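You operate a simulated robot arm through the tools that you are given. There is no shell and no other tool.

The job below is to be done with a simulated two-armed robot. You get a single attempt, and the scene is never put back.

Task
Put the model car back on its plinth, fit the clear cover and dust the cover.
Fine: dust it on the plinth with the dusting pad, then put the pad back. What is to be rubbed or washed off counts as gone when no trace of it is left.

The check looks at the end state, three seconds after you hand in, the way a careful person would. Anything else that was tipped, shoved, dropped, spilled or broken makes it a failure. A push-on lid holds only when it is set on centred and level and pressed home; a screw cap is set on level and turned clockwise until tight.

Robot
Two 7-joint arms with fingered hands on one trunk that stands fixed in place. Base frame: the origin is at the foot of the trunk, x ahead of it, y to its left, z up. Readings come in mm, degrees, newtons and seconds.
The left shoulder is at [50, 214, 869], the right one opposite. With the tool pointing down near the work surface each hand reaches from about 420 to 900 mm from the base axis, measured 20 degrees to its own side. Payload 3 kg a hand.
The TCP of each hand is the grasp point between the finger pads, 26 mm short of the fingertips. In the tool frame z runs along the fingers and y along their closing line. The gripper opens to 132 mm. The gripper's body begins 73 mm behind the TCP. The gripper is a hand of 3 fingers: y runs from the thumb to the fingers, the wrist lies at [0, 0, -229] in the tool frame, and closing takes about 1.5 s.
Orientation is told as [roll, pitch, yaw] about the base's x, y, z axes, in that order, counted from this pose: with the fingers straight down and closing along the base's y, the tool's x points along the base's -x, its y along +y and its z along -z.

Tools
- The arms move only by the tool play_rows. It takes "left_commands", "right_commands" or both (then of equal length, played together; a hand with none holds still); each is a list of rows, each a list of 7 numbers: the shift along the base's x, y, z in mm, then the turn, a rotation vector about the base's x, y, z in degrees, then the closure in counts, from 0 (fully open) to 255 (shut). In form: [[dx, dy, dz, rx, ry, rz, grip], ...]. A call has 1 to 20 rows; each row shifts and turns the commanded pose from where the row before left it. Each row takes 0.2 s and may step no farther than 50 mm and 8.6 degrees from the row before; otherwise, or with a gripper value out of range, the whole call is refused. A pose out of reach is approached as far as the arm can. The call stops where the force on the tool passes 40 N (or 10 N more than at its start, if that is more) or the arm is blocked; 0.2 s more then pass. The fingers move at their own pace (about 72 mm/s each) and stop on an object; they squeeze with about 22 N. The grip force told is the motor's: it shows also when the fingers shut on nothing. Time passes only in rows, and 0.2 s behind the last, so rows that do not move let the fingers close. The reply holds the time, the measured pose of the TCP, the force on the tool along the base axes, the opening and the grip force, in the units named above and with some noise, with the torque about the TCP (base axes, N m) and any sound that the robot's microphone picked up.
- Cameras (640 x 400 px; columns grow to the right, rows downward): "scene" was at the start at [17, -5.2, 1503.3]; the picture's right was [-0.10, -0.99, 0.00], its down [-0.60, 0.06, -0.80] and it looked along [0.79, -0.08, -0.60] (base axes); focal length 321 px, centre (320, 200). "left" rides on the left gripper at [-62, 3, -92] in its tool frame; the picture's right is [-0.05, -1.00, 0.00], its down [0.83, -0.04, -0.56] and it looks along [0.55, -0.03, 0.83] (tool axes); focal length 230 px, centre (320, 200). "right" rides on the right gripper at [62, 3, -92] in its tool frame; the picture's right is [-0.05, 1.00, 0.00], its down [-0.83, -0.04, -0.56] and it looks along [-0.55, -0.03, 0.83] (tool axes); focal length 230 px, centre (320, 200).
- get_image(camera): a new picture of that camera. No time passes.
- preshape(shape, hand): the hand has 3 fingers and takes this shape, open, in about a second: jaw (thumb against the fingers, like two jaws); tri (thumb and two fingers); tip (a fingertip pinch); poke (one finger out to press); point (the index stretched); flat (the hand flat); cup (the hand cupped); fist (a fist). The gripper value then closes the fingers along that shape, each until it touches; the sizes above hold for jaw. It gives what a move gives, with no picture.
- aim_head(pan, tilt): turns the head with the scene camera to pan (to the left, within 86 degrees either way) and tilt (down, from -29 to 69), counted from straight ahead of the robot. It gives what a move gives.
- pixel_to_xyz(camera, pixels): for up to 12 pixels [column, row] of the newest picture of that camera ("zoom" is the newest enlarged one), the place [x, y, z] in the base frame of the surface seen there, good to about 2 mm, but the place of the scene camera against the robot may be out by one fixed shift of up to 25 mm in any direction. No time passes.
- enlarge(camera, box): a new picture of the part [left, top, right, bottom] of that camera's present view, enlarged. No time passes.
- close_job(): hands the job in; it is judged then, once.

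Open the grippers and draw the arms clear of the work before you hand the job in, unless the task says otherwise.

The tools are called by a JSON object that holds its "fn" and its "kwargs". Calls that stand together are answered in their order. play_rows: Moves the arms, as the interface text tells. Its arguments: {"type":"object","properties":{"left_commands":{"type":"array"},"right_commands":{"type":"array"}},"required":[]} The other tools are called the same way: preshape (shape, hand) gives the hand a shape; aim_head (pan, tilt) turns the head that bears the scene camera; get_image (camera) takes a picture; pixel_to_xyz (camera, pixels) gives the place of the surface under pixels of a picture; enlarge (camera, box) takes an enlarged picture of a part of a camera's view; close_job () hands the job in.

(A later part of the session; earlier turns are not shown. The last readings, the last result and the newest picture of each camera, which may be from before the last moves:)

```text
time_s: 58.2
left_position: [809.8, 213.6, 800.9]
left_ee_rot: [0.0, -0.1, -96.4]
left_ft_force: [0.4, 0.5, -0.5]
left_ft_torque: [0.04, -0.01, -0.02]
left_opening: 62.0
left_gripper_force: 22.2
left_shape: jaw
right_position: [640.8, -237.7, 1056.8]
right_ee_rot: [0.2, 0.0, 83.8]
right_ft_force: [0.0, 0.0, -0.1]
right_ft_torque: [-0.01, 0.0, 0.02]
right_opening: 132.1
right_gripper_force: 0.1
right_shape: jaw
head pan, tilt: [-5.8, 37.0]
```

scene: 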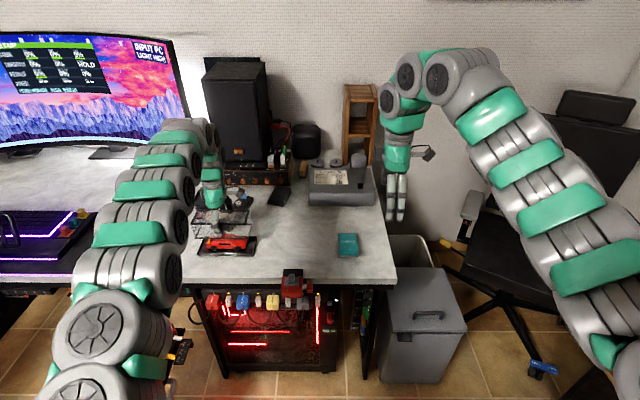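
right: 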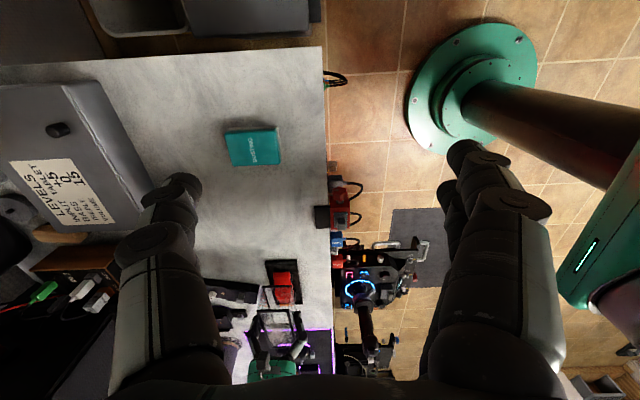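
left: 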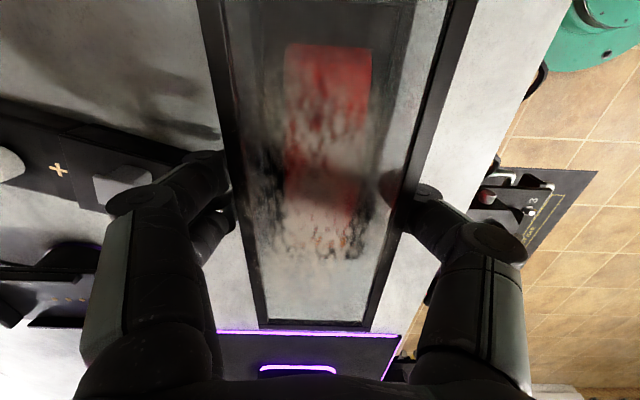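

{"fn": "play_rows", "kwargs": {"left_commands": [[0, 0, -1, 0, 0, 0, 255], [0, 0, 0, 0, 0, 0, 255]]}}

{"fn": "play_rows", "kwargs": {"left_commands": [[0, 0, -1, 0, 0, 0, 255], [0, 0, 0, 0, 0, 0, 255]]}}

{"fn": "enlarge", "kwargs": {"camera": "scene", "box": [190, 200, 270, 262]}}

```text
time_s: 58.8
left_position: [809.7, 212.9, 801.0]
left_ee_rot: [-0.1, 0.0, -96.4]
left_ft_force: [0.0, 0.3, -0.7]
left_ft_torque: [-0.01, -0.01, -0.03]
left_opening: 61.9
left_gripper_force: 22.4
left_shape: jaw
right_position: [640.8, -237.7, 1056.5]
right_ee_rot: [0.2, 0.0, 83.8]
right_ft_force: [-0.5, 0.3, -1.1]
right_ft_torque: [0.04, 0.0, -0.02]
right_opening: 131.9
right_gripper_force: 0.0
right_shape: jaw
head pan, tilt: [-5.8, 37.0]
```

```text
time_s: 59.4
left_position: [810.4, 212.9, 799.0]
left_ee_rot: [-0.1, 0.0, -96.3]
left_ft_force: [-1.1, 0.7, 6.2]
left_ft_torque: [0.01, 0.02, -0.01]
left_opening: 62.0
left_gripper_force: 21.2
left_shape: jaw
right_position: [641.1, -237.9, 1057.1]
right_ee_rot: [0.2, 0.0, 83.8]
right_ft_force: [0.5, 0.2, 1.0]
right_ft_torque: [-0.02, 0.01, 0.03]
right_opening: 132.0
right_gripper_force: 0.2
right_shape: jaw
head pan, tilt: [-5.8, 37.0]
```

```text
6.45 times, centred on (230, 231) of scene
```

zoom: 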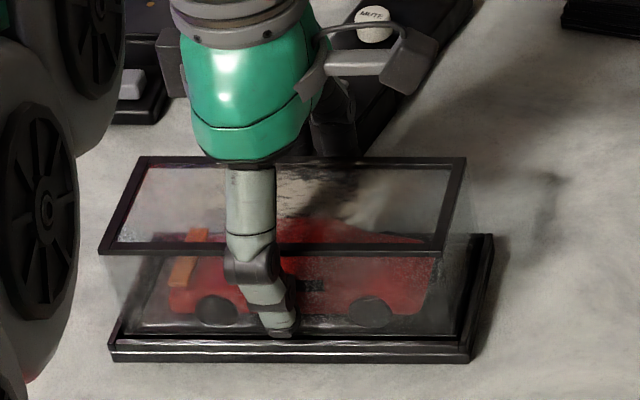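

Contact at the plinth floor level (Fz +6 N). Press home another ~1.5 mm.

{"fn": "play_rows", "kwargs": {"left_commands": [[0, 0, -0.8, 0, 0, 0, 255], [0, 0, -0.7, 0, 0, 0, 255], [0, 0, 0, 0, 0, 0, 255]]}}

{"fn": "get_image", "kwargs": {"camera": "left"}}

{"fn": "enlarge", "kwargs": {"camera": "scene", "box": [190, 200, 270, 262]}}

```text
time_s: 60.2
left_position: [811.3, 213.3, 798.0]
left_ee_rot: [0.1, 0.1, -96.4]
left_ft_force: [-0.4, 0.4, 17.5]
left_ft_torque: [0.0, 0.04, -0.01]
left_opening: 61.8
left_gripper_force: 22.0
left_shape: jaw
right_position: [640.6, -239.0, 1055.9]
right_ee_rot: [0.1, -0.1, 83.8]
right_ft_force: [-0.3, -0.5, 0.2]
right_ft_torque: [0.01, 0.01, 0.02]
right_opening: 131.9
right_gripper_force: 0.0
right_shape: jaw
head pan, tilt: [-5.8, 37.0]
```

```text
taken
```

left: 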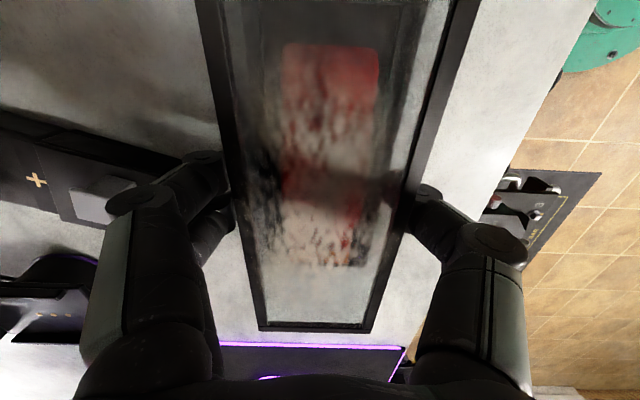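

```text
6.45 times, centred on (230, 231) of scene
```

zoom: 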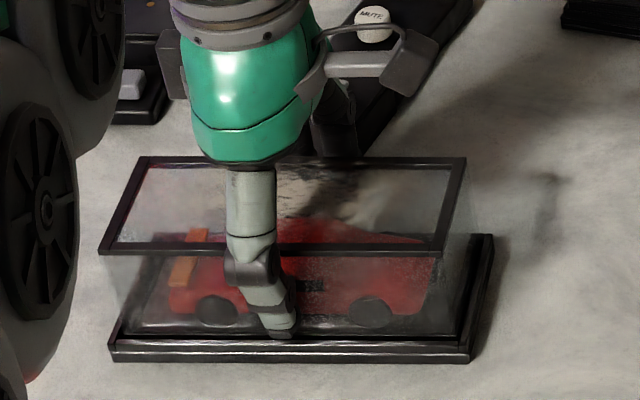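

Seated, no further travel (17.5 N). Ease off, open to ~80 mm, rise.

{"fn": "play_rows", "kwargs": {"left_commands": [[0, 0, 0.7, 0, 0, 0, 255], [0, 0, 0.5, 0, 0, 0, 255], [0, 0, 0, 0, 0, 0, 210], [0, 0, 0, 0, 0, 0, 150], [0, 0, 0, 0, 0, 0, 100], [0, 0, 0, 0, 0, 0, 100], [0, 0, 0, 0, 0, 0, 100]]}}

{"fn": "enlarge", "kwargs": {"camera": "scene", "box": [190, 200, 270, 262]}}

```text
time_s: 61.8
left_position: [809.1, 213.9, 797.8]
left_ee_rot: [0.0, 0.0, -96.4]
left_ft_force: [-0.1, -0.4, 0.6]
left_ft_torque: [0.02, 0.0, 0.01]
left_opening: 79.8
left_gripper_force: 0.1
left_shape: jaw
right_position: [640.8, -237.4, 1056.1]
right_ee_rot: [0.1, 0.0, 83.8]
right_ft_force: [-0.5, -0.3, 0.3]
right_ft_torque: [-0.05, -0.01, 0.01]
right_opening: 131.9
right_gripper_force: 0.1
right_shape: jaw
head pan, tilt: [-5.8, 37.0]
```

```text
6.45 times, centred on (230, 231) of scene
```

zoom: 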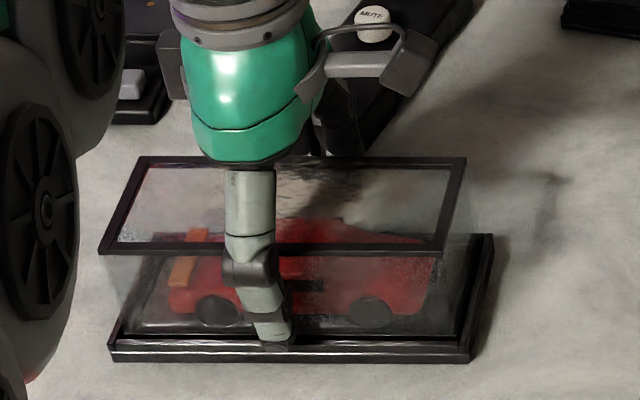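

Released cleanly. Rise straight up and inspect from above.

{"fn": "play_rows", "kwargs": {"left_commands": [[0, 0, 10, 0, 0, 0, 100], [0, 0, 20, 0, 0, 0, 100], [0, 0, 30, 0, 0, 0, 100], [0, 0, 40, 0, 0, 0, 60], [0, -20, 40, 0, 0, 0, 0], [-5, -30, 30, 0, 0, 0, 0], [-10, -20, 10, 0, 0, 0, 0], [0, 0, 0, 0, 0, 0, 0]]}}

{"fn": "get_image", "kwargs": {"camera": "left"}}

{"fn": "enlarge", "kwargs": {"camera": "left", "box": [250, 50, 390, 220]}}

{"fn": "enlarge", "kwargs": {"camera": "scene", "box": [190, 200, 270, 262]}}

```text
time_s: 63.6
left_position: [794.1, 141.8, 980.0]
left_ee_rot: [0.1, -0.1, -96.4]
left_ft_force: [0.6, -0.4, -0.4]
left_ft_torque: [0.0, 0.01, 0.0]
left_opening: 131.9
left_gripper_force: 0.1
left_shape: jaw
right_position: [641.5, -238.3, 1056.0]
right_ee_rot: [0.2, 0.0, 83.8]
right_ft_force: [-1.6, -0.9, -0.9]
right_ft_torque: [0.0, -0.02, -0.01]
right_opening: 131.8
right_gripper_force: 0.1
right_shape: jaw
head pan, tilt: [-5.8, 37.0]
```

```text
taken
```

left: 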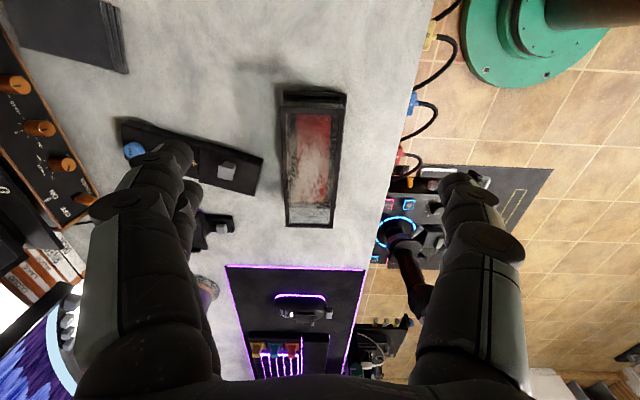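

```text
2.35 times, centred on (320, 135) of left
```

zoom: 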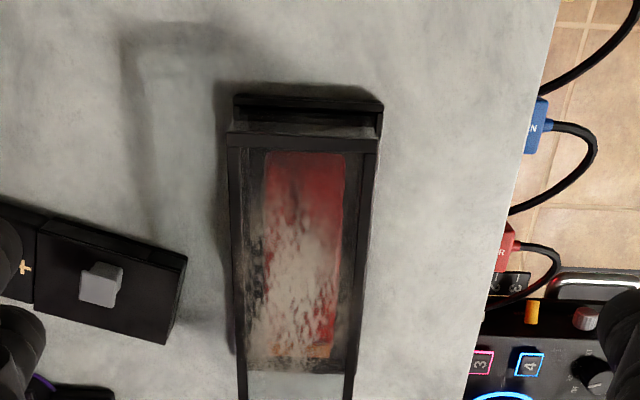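

```text
6.45 times, centred on (230, 231) of scene
```

zoom: 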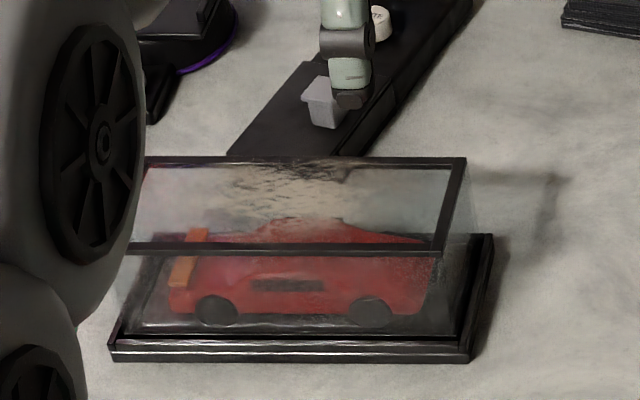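

Cover is seated; the dust patch shows on the top pane. Measure top corner heights to check levelness and dust extent.

{"fn": "pixel_to_xyz", "kwargs": {"camera": "left", "pixels": [[285, 110], [342, 112], [288, 224], [331, 226], [284, 160], [337, 160], [312, 110], [310, 226], [310, 150], [310, 170], [305, 195], [312, 135]]}}

{"fn": "enlarge", "kwargs": {"camera": "left", "box": [270, 80, 360, 235]}}

```text
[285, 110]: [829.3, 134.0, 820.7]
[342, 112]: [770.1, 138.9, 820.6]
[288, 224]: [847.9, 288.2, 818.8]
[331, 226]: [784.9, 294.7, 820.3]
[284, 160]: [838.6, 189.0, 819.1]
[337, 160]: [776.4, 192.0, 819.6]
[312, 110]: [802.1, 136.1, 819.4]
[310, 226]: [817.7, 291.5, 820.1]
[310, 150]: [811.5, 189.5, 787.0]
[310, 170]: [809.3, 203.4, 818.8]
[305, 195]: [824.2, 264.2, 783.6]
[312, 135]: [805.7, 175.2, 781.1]
```

```text
2.58 times, centred on (315, 158) of left
```

zoom: 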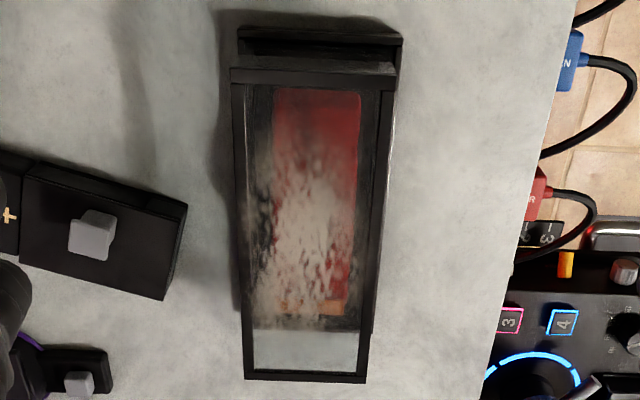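

Cover top is level at z≈820, centred at (808, 214). Next the pad: I'll park the right hand aside, then bring the left hand (tilted 25.5°) over towards the pad at (765, −174).

{"fn": "play_rows", "kwargs": {"right_commands": [[-25, -35, 8, 0, 0, 0, 0], [-25, -35, 8, 0, 0, 0, 0], [-25, -35, 8, 0, 0, 0, 0], [-25, -35, 8, 0, 0, 0, 0], [-25, -35, 8, 0, 0, 0, 0], [0, 0, 0, 0, 0, 0, 0]]}}

{"fn": "play_rows", "kwargs": {"left_commands": [[-4, -30, -5, 0, 0, 1.9, 0], [-4, -40, -8, -8.47, 0.66, 0, 0], [-4, -42, -8, -8.47, 0.66, 0, 0], [-4, -42, -8, -8.47, 0.66, 0, 0], [-5, -42, -8, 0, 0, 0, 0], [-5, -42, -8, 0, 0, 0, 0], [0, 0, 0, 0, 0, 0, 0]]}}

{"fn": "get_image", "kwargs": {"camera": "left"}}

{"fn": "get_image", "kwargs": {"camera": "scene"}}

```text
time_s: 65.0
left_position: [792.8, 141.8, 980.1]
left_ee_rot: [-0.1, 0.1, -96.4]
left_ft_force: [-0.1, -0.2, 0.4]
left_ft_torque: [0.01, -0.03, -0.03]
left_opening: 131.9
left_gripper_force: 0.1
left_shape: jaw
right_position: [521.7, -413.4, 1105.3]
right_ee_rot: [0.0, 0.1, 83.8]
right_ft_force: [-0.1, -0.4, 0.5]
right_ft_torque: [0.01, 0.0, -0.01]
right_opening: 131.7
right_gripper_force: 0.1
right_shape: jaw
right hand out of reach, approached as far as the arm can: row 1
head pan, tilt: [-5.8, 37.0]
```

```text
time_s: 66.6
left_position: [769.3, -95.3, 935.1]
left_ee_rot: [0.0, -25.4, -94.4]
left_ft_force: [-0.4, 1.0, 1.1]
left_ft_torque: [-0.01, 0.0, 0.0]
left_opening: 132.0
left_gripper_force: 0.0
left_shape: jaw
right_position: [523.0, -412.8, 1104.5]
right_ee_rot: [0.0, 0.0, 83.8]
right_ft_force: [-0.2, 1.0, -0.1]
right_ft_torque: [0.0, 0.02, -0.01]
right_opening: 132.0
right_gripper_force: 0.0
right_shape: jaw
head pan, tilt: [-5.8, 37.0]
```

```text
taken
```

left: 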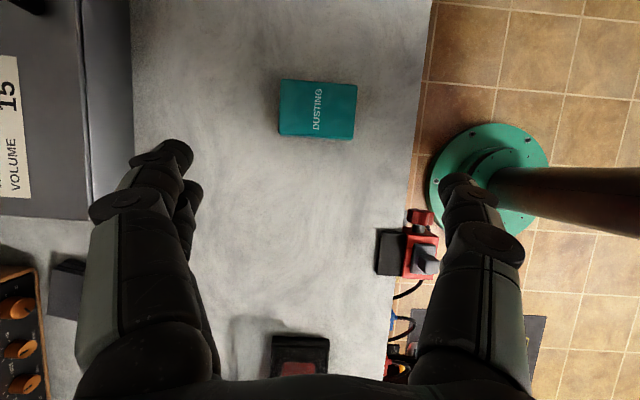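

```text
taken
```

scene: 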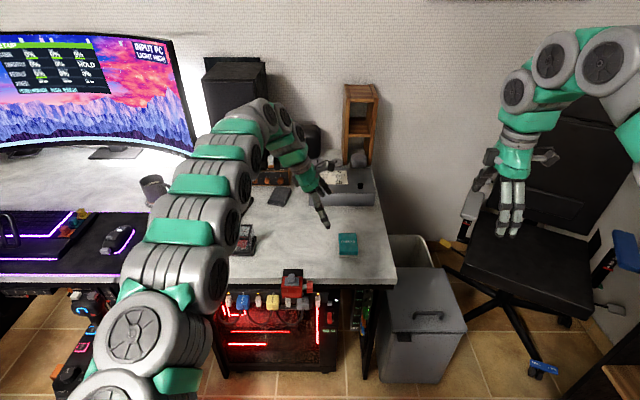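

The left hand reaches this region. Measure the pad precisely from here.

{"fn": "enlarge", "kwargs": {"camera": "left", "box": [265, 65, 375, 150]}}

{"fn": "pixel_to_xyz", "kwargs": {"camera": "left", "pixels": [[283, 81], [355, 86], [281, 133], [351, 138], [318, 108], [318, 83], [316, 136], [282, 106], [353, 112], [260, 108], [380, 110], [318, 160]]}}

```text
4.71 times, centred on (320, 108) of left
```

zoom: 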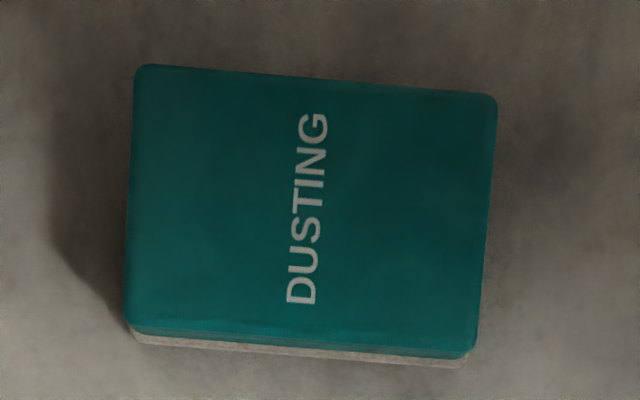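

```text
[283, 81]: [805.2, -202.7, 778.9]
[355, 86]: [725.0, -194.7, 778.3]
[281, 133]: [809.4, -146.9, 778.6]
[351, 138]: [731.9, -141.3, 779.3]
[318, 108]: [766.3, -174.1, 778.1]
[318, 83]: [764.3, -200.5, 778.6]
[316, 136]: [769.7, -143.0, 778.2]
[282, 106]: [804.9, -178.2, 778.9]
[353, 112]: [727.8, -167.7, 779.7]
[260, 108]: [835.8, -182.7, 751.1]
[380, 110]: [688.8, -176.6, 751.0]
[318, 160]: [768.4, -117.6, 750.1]
```

Pad centre ≈ (767.5, −172.5), yaw ≈ −5.3°, top z 778.6. Align and advance 90 mm along the fingers with ~110 mm opening.

{"fn": "play_rows", "kwargs": {"left_commands": [[3.5, -8, 0, 0, 0, -0.9, 43], [-0.6, -7.7, -16.2, 0, 0, 0, 43], [-0.6, -7.7, -16.2, 0, 0, 0, 43], [-0.6, -7.7, -16.2, 0, 0, 0, 43], [-0.6, -7.7, -16.2, 0, 0, 0, 43], [-0.6, -7.7, -16.2, 0, 0, 0, 43], [0, 0, 0, 0, 0, 0, 43]]}}

{"fn": "get_image", "kwargs": {"camera": "left"}}

{"fn": "enlarge", "kwargs": {"camera": "scene", "box": [290, 190, 390, 265]}}

```text
time_s: 68.2
left_position: [770.0, -141.5, 854.5]
left_ee_rot: [0.1, -25.5, -95.4]
left_ft_force: [-0.1, -0.3, 0.9]
left_ft_torque: [-0.01, 0.0, 0.01]
left_opening: 109.9
left_gripper_force: 0.0
left_shape: jaw
right_position: [523.8, -413.6, 1104.2]
right_ee_rot: [0.0, 0.0, 83.8]
right_ft_force: [0.0, -0.3, 0.6]
right_ft_torque: [0.02, -0.02, 0.02]
right_opening: 132.1
right_gripper_force: 0.0
right_shape: jaw
head pan, tilt: [-5.8, 37.0]
```

```text
taken
```

left: 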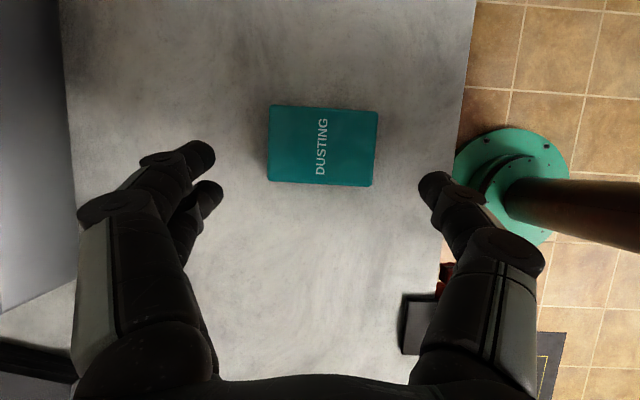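

```text
5.33 times, centred on (340, 228) of scene
```

zoom: 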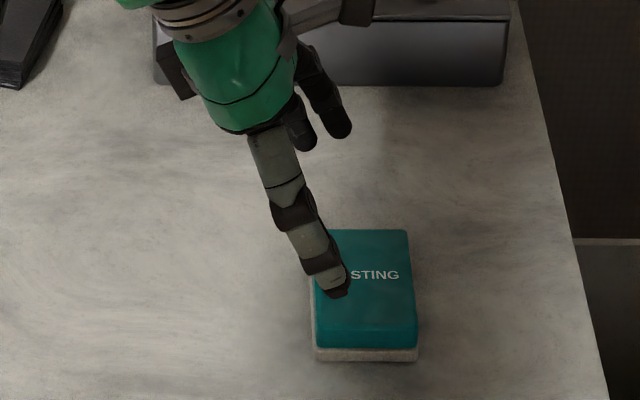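

Aligned. Advance the remaining ~71 mm; watch for contact.

{"fn": "play_rows", "kwargs": {"left_commands": [[-0.5, -6.9, -14.4, 0, 0, 0, 43], [-0.5, -6.9, -14.4, 0, 0, 0, 43], [-0.5, -6.9, -14.4, 0, 0, 0, 43], [-0.5, -6.0, -12.6, 0, 0, 0, 43], [-0.3, -4, -8.5, 0, 0, 0, 43], [0, 0, 0, 0, 0, 0, 43]]}}

{"fn": "get_image", "kwargs": {"camera": "left"}}

{"fn": "enlarge", "kwargs": {"camera": "scene", "box": [290, 190, 390, 265]}}

```text
time_s: 69.6
left_position: [766.5, -173.2, 787.9]
left_ee_rot: [0.0, -25.6, -95.4]
left_ft_force: [0.1, -0.6, -0.1]
left_ft_torque: [-0.04, -0.02, 0.02]
left_opening: 109.9
left_gripper_force: 0.1
left_shape: jaw
right_position: [523.0, -412.4, 1104.8]
right_ee_rot: [0.0, 0.0, 83.8]
right_ft_force: [0.0, 0.4, -0.8]
right_ft_torque: [-0.01, 0.06, 0.01]
right_opening: 132.0
right_gripper_force: 0.0
right_shape: jaw
head pan, tilt: [-5.8, 37.0]
```

```text
taken
```

left: 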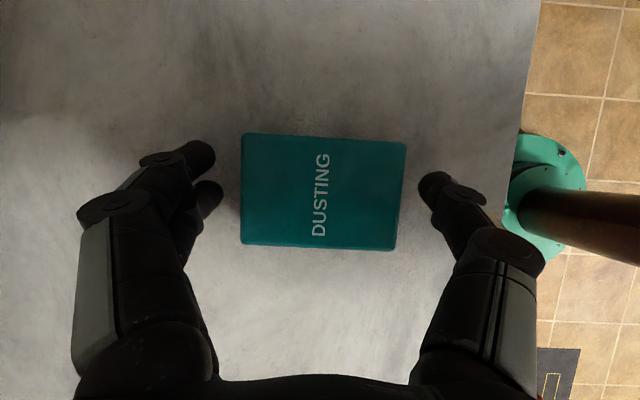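

```text
5.33 times, centred on (340, 228) of scene
```

zoom: 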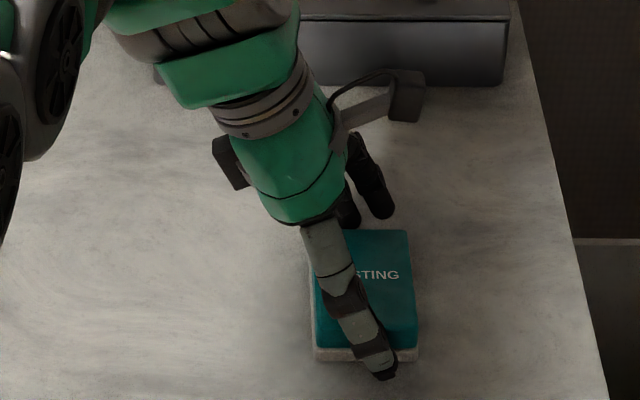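

The fingertips will land ~10 mm off the pad's centre because of the tilt; shift +8 mm in y, then close.

{"fn": "play_rows", "kwargs": {"left_commands": [[0.8, 8, 0.5, 0, 0, 0, 43], [0, 0, 0, 0, 0, 0, 43], [0, 0, 0, 0, 0, 0, 80], [0, 0, 0, 0, 0, 0, 255], [0, 0, 0, 0, 0, 0, 255], [0, 0, 0, 0, 0, 0, 255], [0, 0, 0, 0, 0, 0, 255], [0, 0, 0, 0, 0, 0, 255]]}}

{"fn": "get_image", "kwargs": {"camera": "left"}}

{"fn": "enlarge", "kwargs": {"camera": "scene", "box": [290, 190, 390, 265]}}

```text
time_s: 71.4
left_position: [766.8, -163.2, 788.4]
left_ee_rot: [0.0, -25.5, -95.4]
left_ft_force: [0.0, -0.7, -0.4]
left_ft_torque: [0.01, 0.01, -0.04]
left_opening: 83.2
left_gripper_force: 22.0
left_shape: jaw
right_position: [523.3, -412.5, 1104.3]
right_ee_rot: [-0.1, 0.0, 83.8]
right_ft_force: [0.0, -0.5, -0.5]
right_ft_torque: [0.01, 0.03, -0.02]
right_opening: 131.7
right_gripper_force: 0.1
right_shape: jaw
head pan, tilt: [-5.8, 37.0]
```

```text
taken
```

left: 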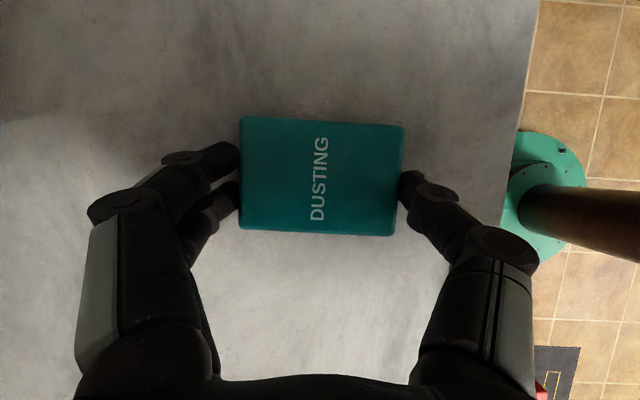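

```text
5.33 times, centred on (340, 228) of scene
```

zoom: 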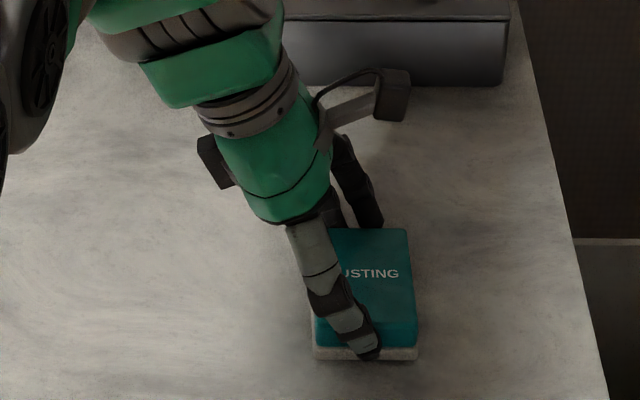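

Pad gripped (83 mm, 22 N). Lift it 90 mm and check how it hangs.

{"fn": "play_rows", "kwargs": {"left_commands": [[0, 0, 3, 0, 0, 0, 255], [0, 0, 7, 0, 0, 0, 255], [0, 0, 20, 0, 0, 0, 255], [0, 0, 30, 0, 0, 0, 255], [0, 0, 30, 0, 0, 0, 255], [0, 0, 0, 0, 0, 0, 255]]}}

{"fn": "get_image", "kwargs": {"camera": "left"}}

{"fn": "enlarge", "kwargs": {"camera": "scene", "box": [280, 170, 380, 265]}}

```text
time_s: 72.8
left_position: [768.4, -163.6, 880.2]
left_ee_rot: [0.1, -25.5, -95.4]
left_ft_force: [-0.1, -0.8, -1.2]
left_ft_torque: [0.0, 0.01, 0.03]
left_opening: 83.0
left_gripper_force: 22.7
left_shape: jaw
right_position: [523.1, -413.2, 1105.8]
right_ee_rot: [0.0, 0.0, 83.8]
right_ft_force: [0.2, 0.2, 0.1]
right_ft_torque: [0.05, 0.0, -0.01]
right_opening: 131.6
right_gripper_force: 0.2
right_shape: jaw
head pan, tilt: [-5.8, 37.0]
```

```text
taken
```

left: 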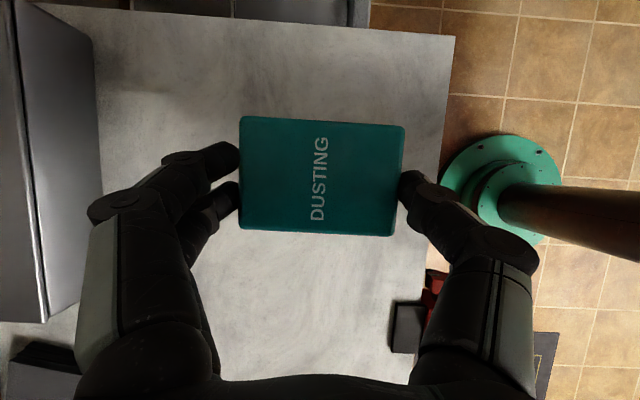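

```text
4.21 times, centred on (330, 218) of scene
```

zoom: 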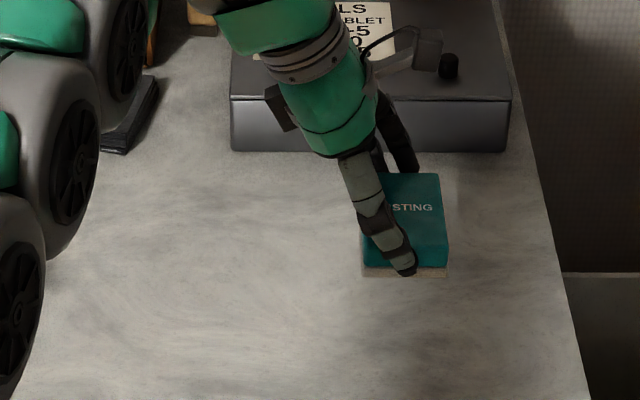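

The pad is held unchanged. Carry it to above the cover's near (−y) end.

{"fn": "play_rows", "kwargs": {"left_commands": [[3, 25, 0, 0, 0, 0, 255], [4, 40, 0, 0, 0, 0, 255], [4, 42, 0, 0, 0, 0, 255], [5, 42, 0, 0, 0, 0, 255], [5, 42, 0, 0, 0, 0, 255], [5, 42, 0, 0, 0, 0, 255], [4, 42, 0, 0, 0, 0, 255], [4, 35, 0, 0, 0, 0, 255], [0, 15, 0, 0, 0, 0, 255], [0, 0, 0, 0, 0, 0, 255]]}}

{"fn": "get_image", "kwargs": {"camera": "left"}}

{"fn": "enlarge", "kwargs": {"camera": "scene", "box": [180, 180, 290, 262]}}

```text
time_s: 75.0
left_position: [801.6, 162.3, 877.9]
left_ee_rot: [0.0, -25.6, -95.4]
left_ft_force: [-0.2, -1.0, -0.6]
left_ft_torque: [0.02, 0.0, 0.0]
left_opening: 83.1
left_gripper_force: 21.9
left_shape: jaw
right_position: [522.9, -413.7, 1105.1]
right_ee_rot: [0.0, 0.0, 83.9]
right_ft_force: [-0.2, 1.3, 0.2]
right_ft_torque: [0.01, 0.03, 0.02]
right_opening: 132.0
right_gripper_force: 0.1
right_shape: jaw
head pan, tilt: [-5.8, 37.0]
```

```text
taken
```

left: 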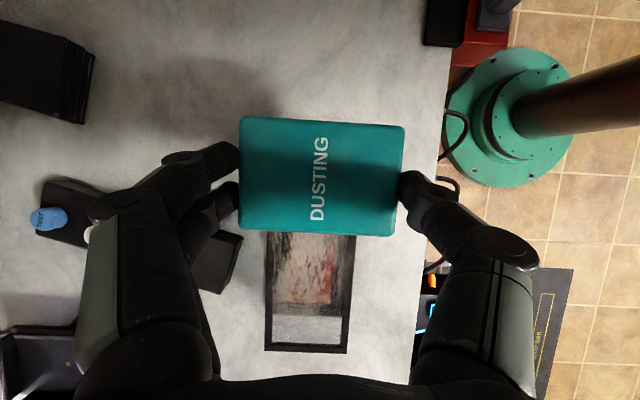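

```text
4.88 times, centred on (235, 221) of scene
```

zoom: 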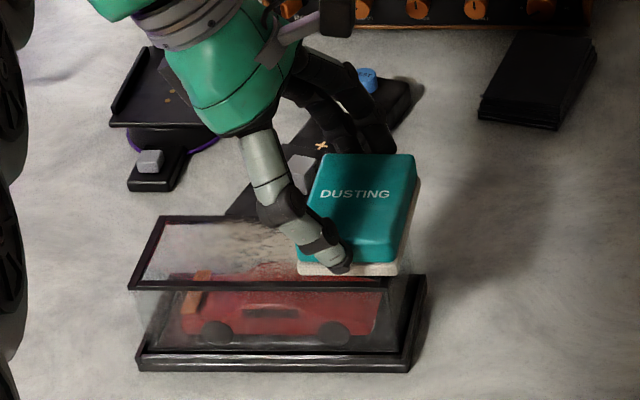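

Pad is aligned above the cover. Lower 17 mm, then feel for contact.

{"fn": "play_rows", "kwargs": {"left_commands": [[0, 0, -7, 0, 0, 0, 255], [0, 0, -6, 0, 0, 0, 255], [0, 0, -4, 0, 0, 0, 255], [0, 0, 0, 0, 0, 0, 255]]}}

{"fn": "play_rows", "kwargs": {"left_commands": [[0, 0, -1, 0, 0, 0, 255], [0, 0, -1, 0, 0, 0, 255], [0, 0, 0, 0, 0, 0, 255]]}}

```text
time_s: 76.0
left_position: [802.2, 159.4, 862.4]
left_ee_rot: [0.0, -25.5, -95.4]
left_ft_force: [0.4, -0.1, -0.6]
left_ft_torque: [-0.01, 0.0, 0.01]
left_opening: 82.9
left_gripper_force: 22.0
left_shape: jaw
right_position: [521.9, -414.1, 1105.5]
right_ee_rot: [-0.1, 0.0, 83.8]
right_ft_force: [0.1, 1.1, 0.3]
right_ft_torque: [0.0, -0.04, -0.02]
right_opening: 131.7
right_gripper_force: 0.1
right_shape: jaw
head pan, tilt: [-5.8, 37.0]
```

```text
time_s: 76.8
left_position: [800.5, 162.2, 860.3]
left_ee_rot: [0.0, -25.4, -95.4]
left_ft_force: [0.5, -0.4, -0.7]
left_ft_torque: [0.02, 0.0, 0.04]
left_opening: 82.9
left_gripper_force: 22.2
left_shape: jaw
right_position: [523.0, -413.5, 1104.0]
right_ee_rot: [0.0, 0.1, 83.8]
right_ft_force: [0.6, -0.5, -0.5]
right_ft_torque: [-0.03, 0.01, -0.01]
right_opening: 131.8
right_gripper_force: 0.1
right_shape: jaw
head pan, tilt: [-5.8, 37.0]
```

{"fn": "play_rows", "kwargs": {"left_commands": [[0, 0, -1, 0, 0, 0, 255], [0, 0, 0, 0, 0, 0, 255]]}}

{"fn": "play_rows", "kwargs": {"left_commands": [[0, 0, -1, 0, 0, 0, 255], [0, 0, 0, 0, 0, 0, 255]]}}

```text
time_s: 77.4
left_position: [801.8, 160.6, 857.9]
left_ee_rot: [-0.1, -25.5, -95.3]
left_ft_force: [0.7, 0.3, 0.2]
left_ft_torque: [-0.03, 0.0, 0.0]
left_opening: 82.7
left_gripper_force: 22.5
left_shape: jaw
right_position: [522.4, -413.8, 1104.7]
right_ee_rot: [0.0, -0.1, 83.8]
right_ft_force: [0.1, -0.4, -0.6]
right_ft_torque: [0.01, -0.03, -0.01]
right_opening: 131.7
right_gripper_force: 0.1
right_shape: jaw
head pan, tilt: [-5.8, 37.0]
```

```text
time_s: 78.0
left_position: [802.0, 161.5, 859.1]
left_ee_rot: [0.1, -25.6, -95.4]
left_ft_force: [-0.9, 1.2, 4.3]
left_ft_torque: [-0.01, -0.01, 0.01]
left_opening: 82.8
left_gripper_force: 21.9
left_shape: jaw
right_position: [522.1, -413.5, 1104.6]
right_ee_rot: [0.0, 0.0, 83.8]
right_ft_force: [-0.1, 0.0, -0.2]
right_ft_torque: [0.04, -0.03, 0.01]
right_opening: 131.9
right_gripper_force: 0.0
right_shape: jaw
head pan, tilt: [-5.8, 37.0]
```

Contact at ~5 N. Sweep along the cover, first half.

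{"fn": "play_rows", "kwargs": {"left_commands": [[1.08, 9.94, -0.2, 0, 0, 0, 255], [1.08, 9.94, 0, 0, 0, 0, 255], [1.08, 9.94, 0, 0, 0, 0, 255], [1.08, 9.94, 0, 0, 0, 0, 255], [0, 0, 0, 0, 0, 0, 255]]}}

{"fn": "enlarge", "kwargs": {"camera": "scene", "box": [180, 180, 290, 262]}}

{"fn": "get_image", "kwargs": {"camera": "left"}}

```text
time_s: 79.2
left_position: [808.3, 200.5, 857.1]
left_ee_rot: [0.1, -25.5, -95.5]
left_ft_force: [0.7, -1.3, 14.6]
left_ft_torque: [-0.17, -0.04, 0.05]
left_opening: 82.7
left_gripper_force: 21.8
left_shape: jaw
right_position: [522.2, -414.0, 1103.9]
right_ee_rot: [0.0, -0.1, 83.9]
right_ft_force: [-0.4, -1.0, -0.6]
right_ft_torque: [0.0, 0.0, -0.02]
right_opening: 131.9
right_gripper_force: 0.1
right_shape: jaw
head pan, tilt: [-5.8, 37.0]
```

```text
4.88 times, centred on (235, 221) of scene
```

zoom: 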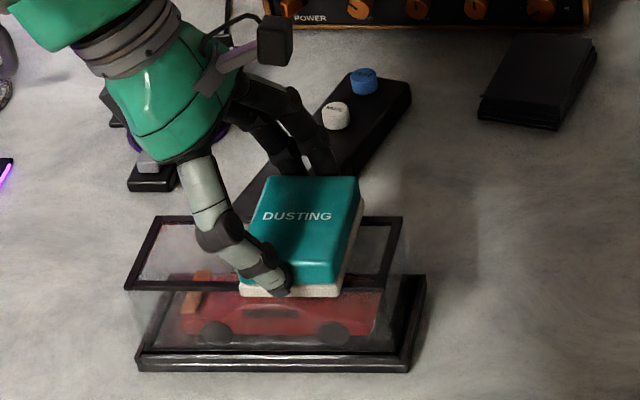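

```text
taken
```

left: 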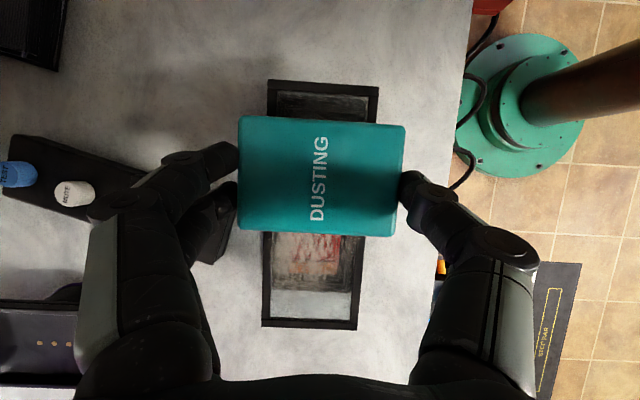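

Dust seems to be coming off behind the pad (upper part of pane clear). Force is 14.6 N, so ease up 0.4 mm and continue.

{"fn": "play_rows", "kwargs": {"left_commands": [[1.08, 9.94, 0.4, 0, 0, 0, 255], [1.08, 9.94, 0, 0, 0, 0, 255], [1.08, 9.94, 0, 0, 0, 0, 255], [1.08, 9.94, 0, 0, 0, 0, 255], [0, 0, 0, 0, 0, 0, 255]]}}

{"fn": "play_rows", "kwargs": {"left_commands": [[1.08, 9.94, 0, 0, 0, 0, 255], [1.08, 9.94, 0, 0, 0, 0, 255], [1.08, 9.94, 0, 0, 0, 0, 255], [1.08, 9.94, 0, 0, 0, 0, 255], [0, 0, 0, 0, 0, 0, 255]]}}

{"fn": "get_image", "kwargs": {"camera": "left"}}

{"fn": "enlarge", "kwargs": {"camera": "scene", "box": [180, 180, 290, 262]}}

```text
time_s: 80.4
left_position: [811.7, 241.3, 858.4]
left_ee_rot: [0.0, -25.4, -95.4]
left_ft_force: [-0.4, -1.2, 10.0]
left_ft_torque: [-0.08, -0.01, -0.01]
left_opening: 82.6
left_gripper_force: 21.9
left_shape: jaw
right_position: [522.7, -413.4, 1105.3]
right_ee_rot: [0.0, 0.0, 83.8]
right_ft_force: [-0.1, 0.9, -0.2]
right_ft_torque: [-0.01, -0.01, 0.0]
right_opening: 131.9
right_gripper_force: 0.1
right_shape: jaw
head pan, tilt: [-5.8, 37.0]
```

```text
time_s: 81.6
left_position: [817.2, 280.6, 857.1]
left_ee_rot: [0.0, -25.4, -95.4]
left_ft_force: [0.3, -1.1, 3.0]
left_ft_torque: [-0.07, -0.01, -0.01]
left_opening: 82.6
left_gripper_force: 22.5
left_shape: jaw
right_position: [522.7, -414.5, 1104.0]
right_ee_rot: [0.1, 0.1, 83.8]
right_ft_force: [0.3, -0.7, 0.3]
right_ft_torque: [0.0, 0.0, -0.01]
right_opening: 131.8
right_gripper_force: 0.0
right_shape: jaw
head pan, tilt: [-5.8, 37.0]
```

```text
taken
```

left: 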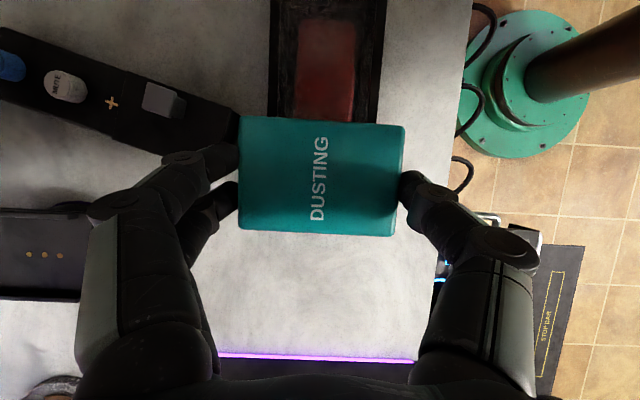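

```text
4.88 times, centred on (235, 221) of scene
```

zoom: 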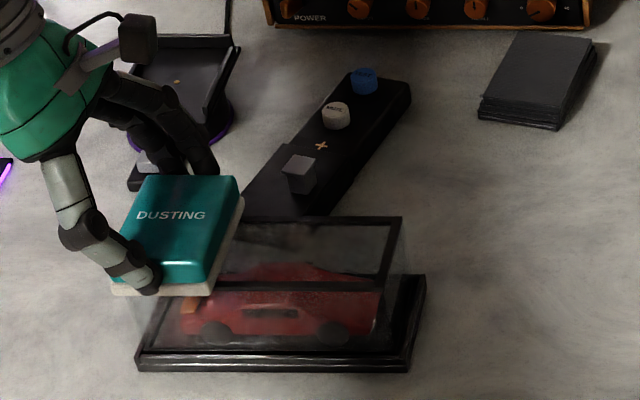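

The top looks nearly clear now. Do a return pass, slightly firmer.

{"fn": "play_rows", "kwargs": {"left_commands": [[0, 0, -0.5, 0, 0, 0, 255], [-1.08, -9.94, 0, 0, 0, 0, 255], [-1.08, -9.94, 0, 0, 0, 0, 255], [-1.08, -9.94, 0, 0, 0, 0, 255], [-1.08, -9.94, 0, 0, 0, 0, 255], [0, 0, 0, 0, 0, 0, 255]]}}

{"fn": "play_rows", "kwargs": {"left_commands": [[-1.08, -9.94, 0, 0, 0, 0, 255], [-1.08, -9.94, 0, 0, 0, 0, 255], [-1.08, -9.94, 0, 0, 0, 0, 255], [-1.08, -9.94, 0, 0, 0, 0, 255], [0, 0, 0, 0, 0, 0, 255]]}}

{"fn": "get_image", "kwargs": {"camera": "left"}}

{"fn": "enlarge", "kwargs": {"camera": "scene", "box": [180, 180, 290, 262]}}

```text
time_s: 83.0
left_position: [811.2, 239.8, 856.7]
left_ee_rot: [0.0, -25.5, -95.4]
left_ft_force: [1.3, 3.0, 13.0]
left_ft_torque: [-0.08, -0.02, 0.01]
left_opening: 82.7
left_gripper_force: 22.5
left_shape: jaw
right_position: [523.9, -413.9, 1105.0]
right_ee_rot: [0.1, 0.1, 83.8]
right_ft_force: [-0.2, -1.0, 0.9]
right_ft_torque: [0.01, -0.01, 0.02]
right_opening: 131.9
right_gripper_force: 0.1
right_shape: jaw
head pan, tilt: [-5.8, 37.0]
```

```text
time_s: 84.2
left_position: [806.5, 198.5, 857.0]
left_ee_rot: [0.1, -25.5, -95.4]
left_ft_force: [1.3, 0.1, 8.5]
left_ft_torque: [-0.05, -0.02, 0.01]
left_opening: 82.6
left_gripper_force: 21.4
left_shape: jaw
right_position: [522.5, -413.9, 1103.9]
right_ee_rot: [0.0, 0.0, 83.8]
right_ft_force: [-0.2, 0.0, -0.2]
right_ft_torque: [0.03, 0.03, 0.0]
right_opening: 131.6
right_gripper_force: 0.1
right_shape: jaw
head pan, tilt: [-5.8, 37.0]
```

```text
taken
```

left: 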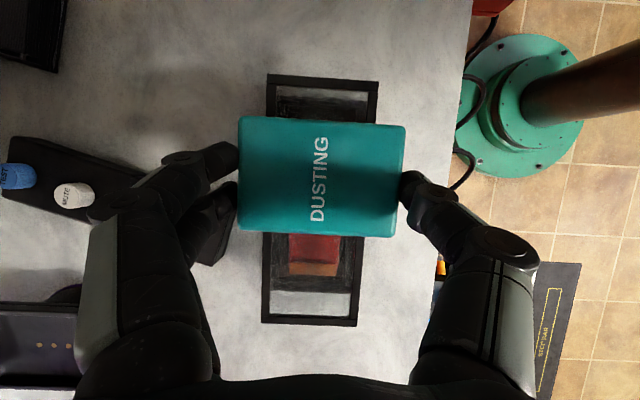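

```text
4.88 times, centred on (235, 221) of scene
```

zoom: 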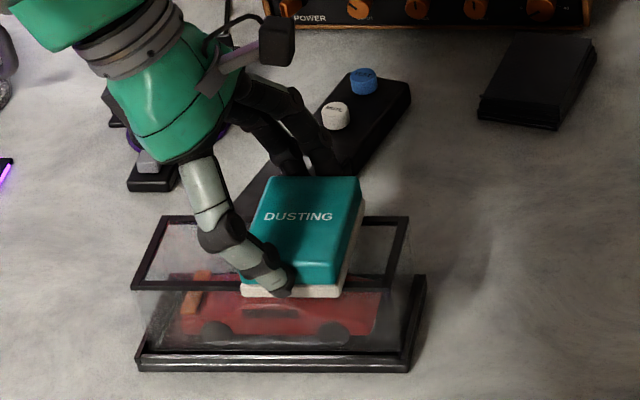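

The cover slid a few mm within the rim along the sweep (corner 124→131 px); I'll check and recentre after dusting. Finish the return pass.

{"fn": "play_rows", "kwargs": {"left_commands": [[-1.08, -9.94, 0, 0, 0, 0, 255], [-1.08, -9.94, 0, 0, 0, 0, 255], [-1.08, -9.94, 0, 0, 0, 0, 255], [-1.08, -9.94, 0, 0, 0, 0, 255], [0, 0, 0, 0, 0, 0, 255]]}}

{"fn": "enlarge", "kwargs": {"camera": "scene", "box": [190, 200, 270, 262]}}

{"fn": "get_image", "kwargs": {"camera": "left"}}

```text
time_s: 85.4
left_position: [801.8, 161.4, 856.3]
left_ee_rot: [0.1, -25.4, -95.4]
left_ft_force: [2.0, 1.9, 10.4]
left_ft_torque: [-0.07, -0.05, 0.01]
left_opening: 82.3
left_gripper_force: 22.0
left_shape: jaw
right_position: [522.3, -413.7, 1105.1]
right_ee_rot: [0.0, 0.0, 83.8]
right_ft_force: [1.0, 0.2, 0.6]
right_ft_torque: [-0.03, 0.06, 0.01]
right_opening: 132.0
right_gripper_force: 0.0
right_shape: jaw
head pan, tilt: [-5.8, 37.0]
```

```text
6.45 times, centred on (230, 231) of scene
```

zoom: 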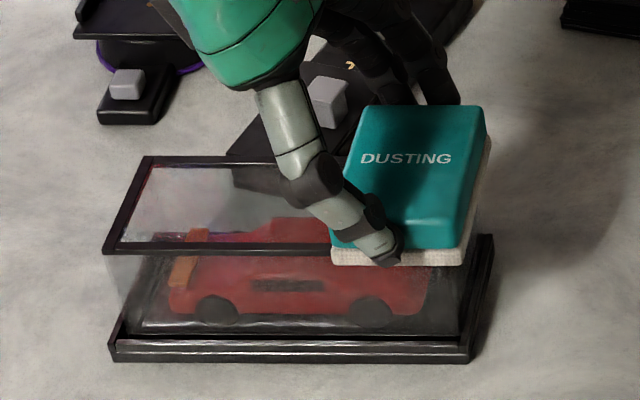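

```text
taken
```

left: 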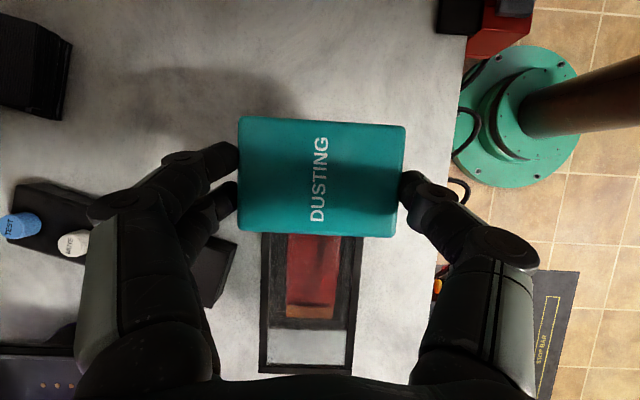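

Lift the pad off and back away a little to inspect the top.

{"fn": "play_rows", "kwargs": {"left_commands": [[0, 0, 3, 0, 0, 0, 255], [0, 0, 12, 0, 0, 0, 255], [0, -20, 20, 0, 0, 0, 255], [0, -40, 10, 0, 0, 0, 255], [0, -45, 10, 0, 0, 0, 255], [0, -45, 10, 0, 0, 0, 255], [0, 0, 0, 0, 0, 0, 255]]}}

{"fn": "get_image", "kwargs": {"camera": "left"}}

{"fn": "enlarge", "kwargs": {"camera": "left", "box": [240, 210, 380, 340]}}

{"fn": "enlarge", "kwargs": {"camera": "scene", "box": [190, 200, 270, 262]}}

```text
time_s: 87.0
left_position: [801.2, 10.2, 922.0]
left_ee_rot: [0.0, -25.5, -95.4]
left_ft_force: [1.1, 0.3, -0.5]
left_ft_torque: [-0.03, 0.0, 0.0]
left_opening: 82.5
left_gripper_force: 22.2
left_shape: jaw
right_position: [523.5, -413.5, 1104.0]
right_ee_rot: [0.0, 0.0, 83.8]
right_ft_force: [0.4, 0.3, -1.1]
right_ft_torque: [0.02, -0.02, -0.03]
right_opening: 131.7
right_gripper_force: 0.1
right_shape: jaw
head pan, tilt: [-5.8, 37.0]
```

```text
taken
```

left: 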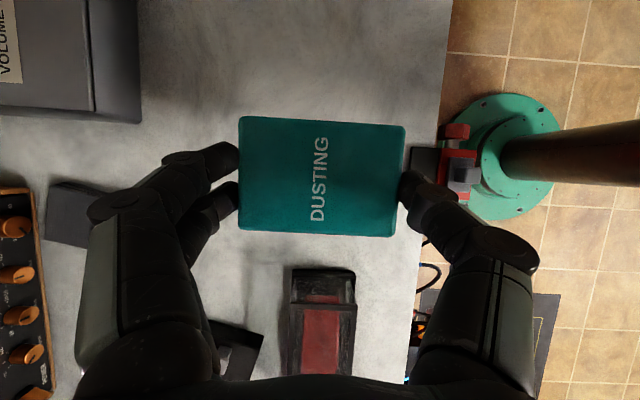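

```text
3.08 times, centred on (310, 275) of left
```

zoom: 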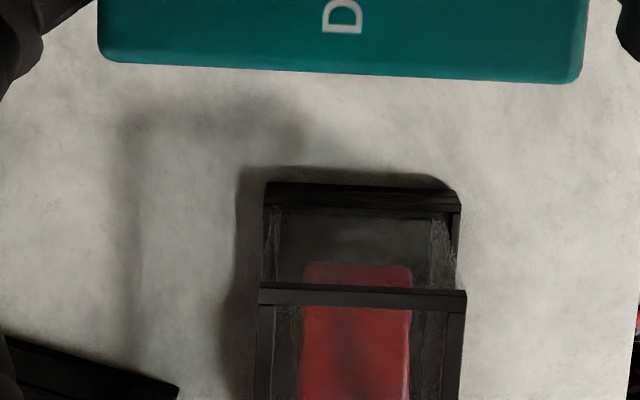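

```text
6.45 times, centred on (230, 231) of scene
```

zoom: 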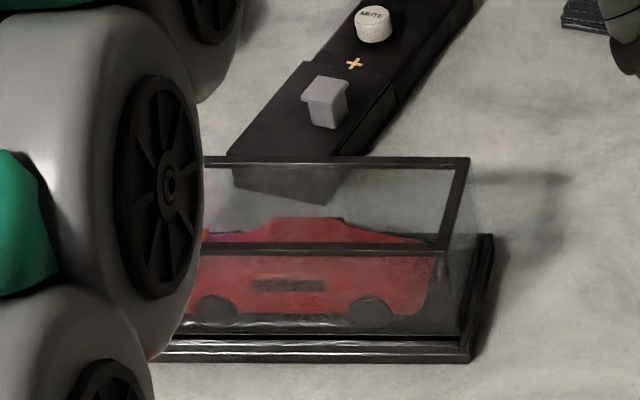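

I need an unobstructed view of the whole top. Raise the pad and move the left arm back and left, out of the scene camera's line of sight.

{"fn": "play_rows", "kwargs": {"left_commands": [[-27, 20, 30, 0, 0, 0, 255], [-27, 30, 22, 0, 0, 0, 255], [-27, 32, 20, 0, 0, 0, 255], [-27, 32, 20, 0, 0, 0, 255], [-27, 32, 20, 0, 0, 0, 255], [-27, 32, 15, 0, 0, 0, 255], [0, 0, 0, 0, 0, 0, 255]]}}

{"fn": "get_image", "kwargs": {"camera": "scene"}}

{"fn": "enlarge", "kwargs": {"camera": "scene", "box": [190, 200, 270, 262]}}

{"fn": "get_image", "kwargs": {"camera": "left"}}

```text
time_s: 88.6
left_position: [640.7, 191.0, 1048.4]
left_ee_rot: [0.1, -25.5, -95.3]
left_ft_force: [-0.1, 0.5, -0.7]
left_ft_torque: [0.03, -0.02, 0.0]
left_opening: 82.5
left_gripper_force: 22.2
left_shape: jaw
right_position: [522.6, -414.0, 1102.4]
right_ee_rot: [0.0, -0.1, 83.8]
right_ft_force: [0.0, -0.5, 0.0]
right_ft_torque: [0.01, 0.0, 0.0]
right_opening: 132.0
right_gripper_force: 0.1
right_shape: jaw
head pan, tilt: [-5.8, 37.0]
```

```text
taken
```

scene: 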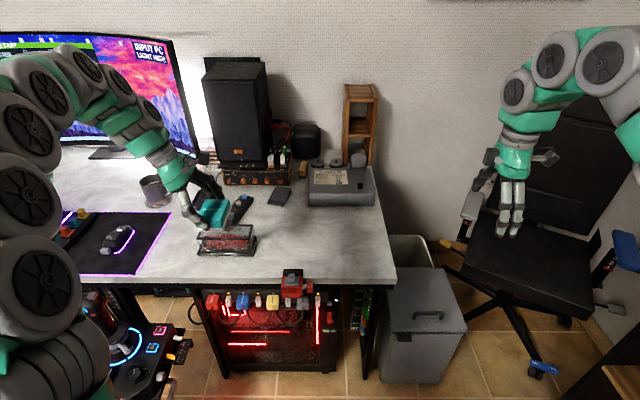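

```text
6.45 times, centred on (230, 231) of scene
```

zoom: 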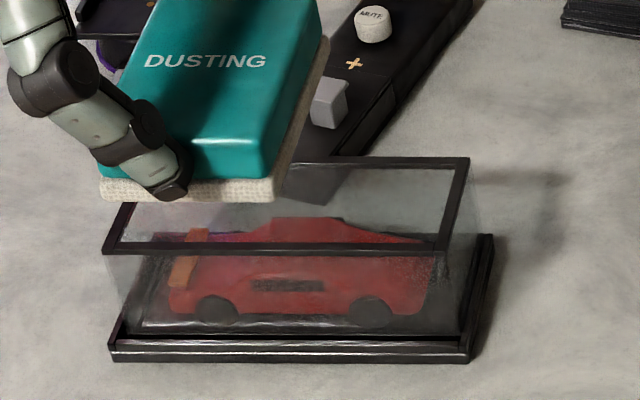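

```text
taken
```

left: 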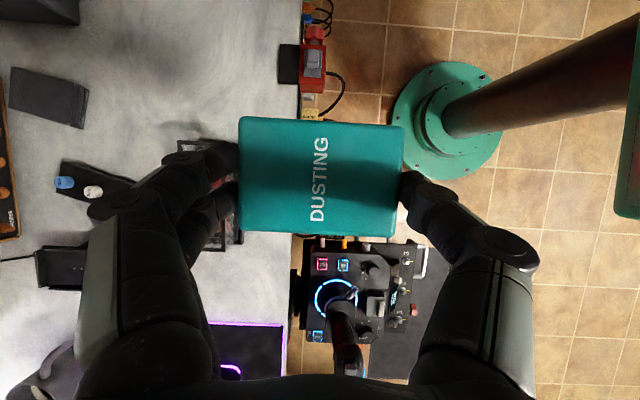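

Pad still covers the back-left part of the view. Shift the left hand further left.

{"fn": "play_rows", "kwargs": {"left_commands": [[-10, 45, 0, 0, 0, 0, 255], [-10, 45, 0, 0, 0, 0, 255], [-10, 30, 0, 0, 0, 0, 255], [0, 0, 0, 0, 0, 0, 255]]}}

{"fn": "enlarge", "kwargs": {"camera": "scene", "box": [190, 200, 270, 262]}}

{"fn": "enlarge", "kwargs": {"camera": "scene", "box": [195, 215, 265, 258]}}

```text
time_s: 89.6
left_position: [611.7, 311.1, 1047.6]
left_ee_rot: [0.0, -25.4, -95.4]
left_ft_force: [-0.7, 1.1, 0.2]
left_ft_torque: [0.01, 0.0, 0.01]
left_opening: 82.2
left_gripper_force: 22.2
left_shape: jaw
right_position: [523.0, -413.7, 1104.2]
right_ee_rot: [0.0, 0.1, 83.8]
right_ft_force: [0.5, -0.7, -0.2]
right_ft_torque: [0.01, 0.03, 0.0]
right_opening: 131.8
right_gripper_force: 0.0
right_shape: jaw
head pan, tilt: [-5.8, 37.0]
```

```text
6.45 times, centred on (230, 231) of scene
```

zoom: 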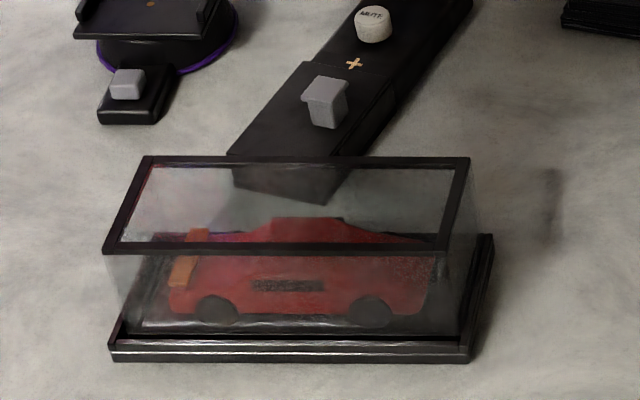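

```text
9.14 times, centred on (230, 236) of scene
```

zoom: 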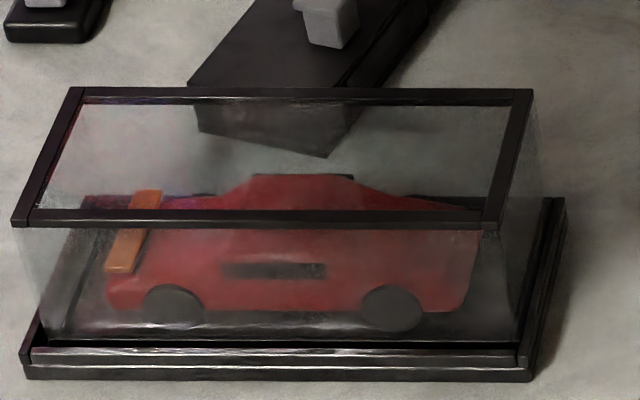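

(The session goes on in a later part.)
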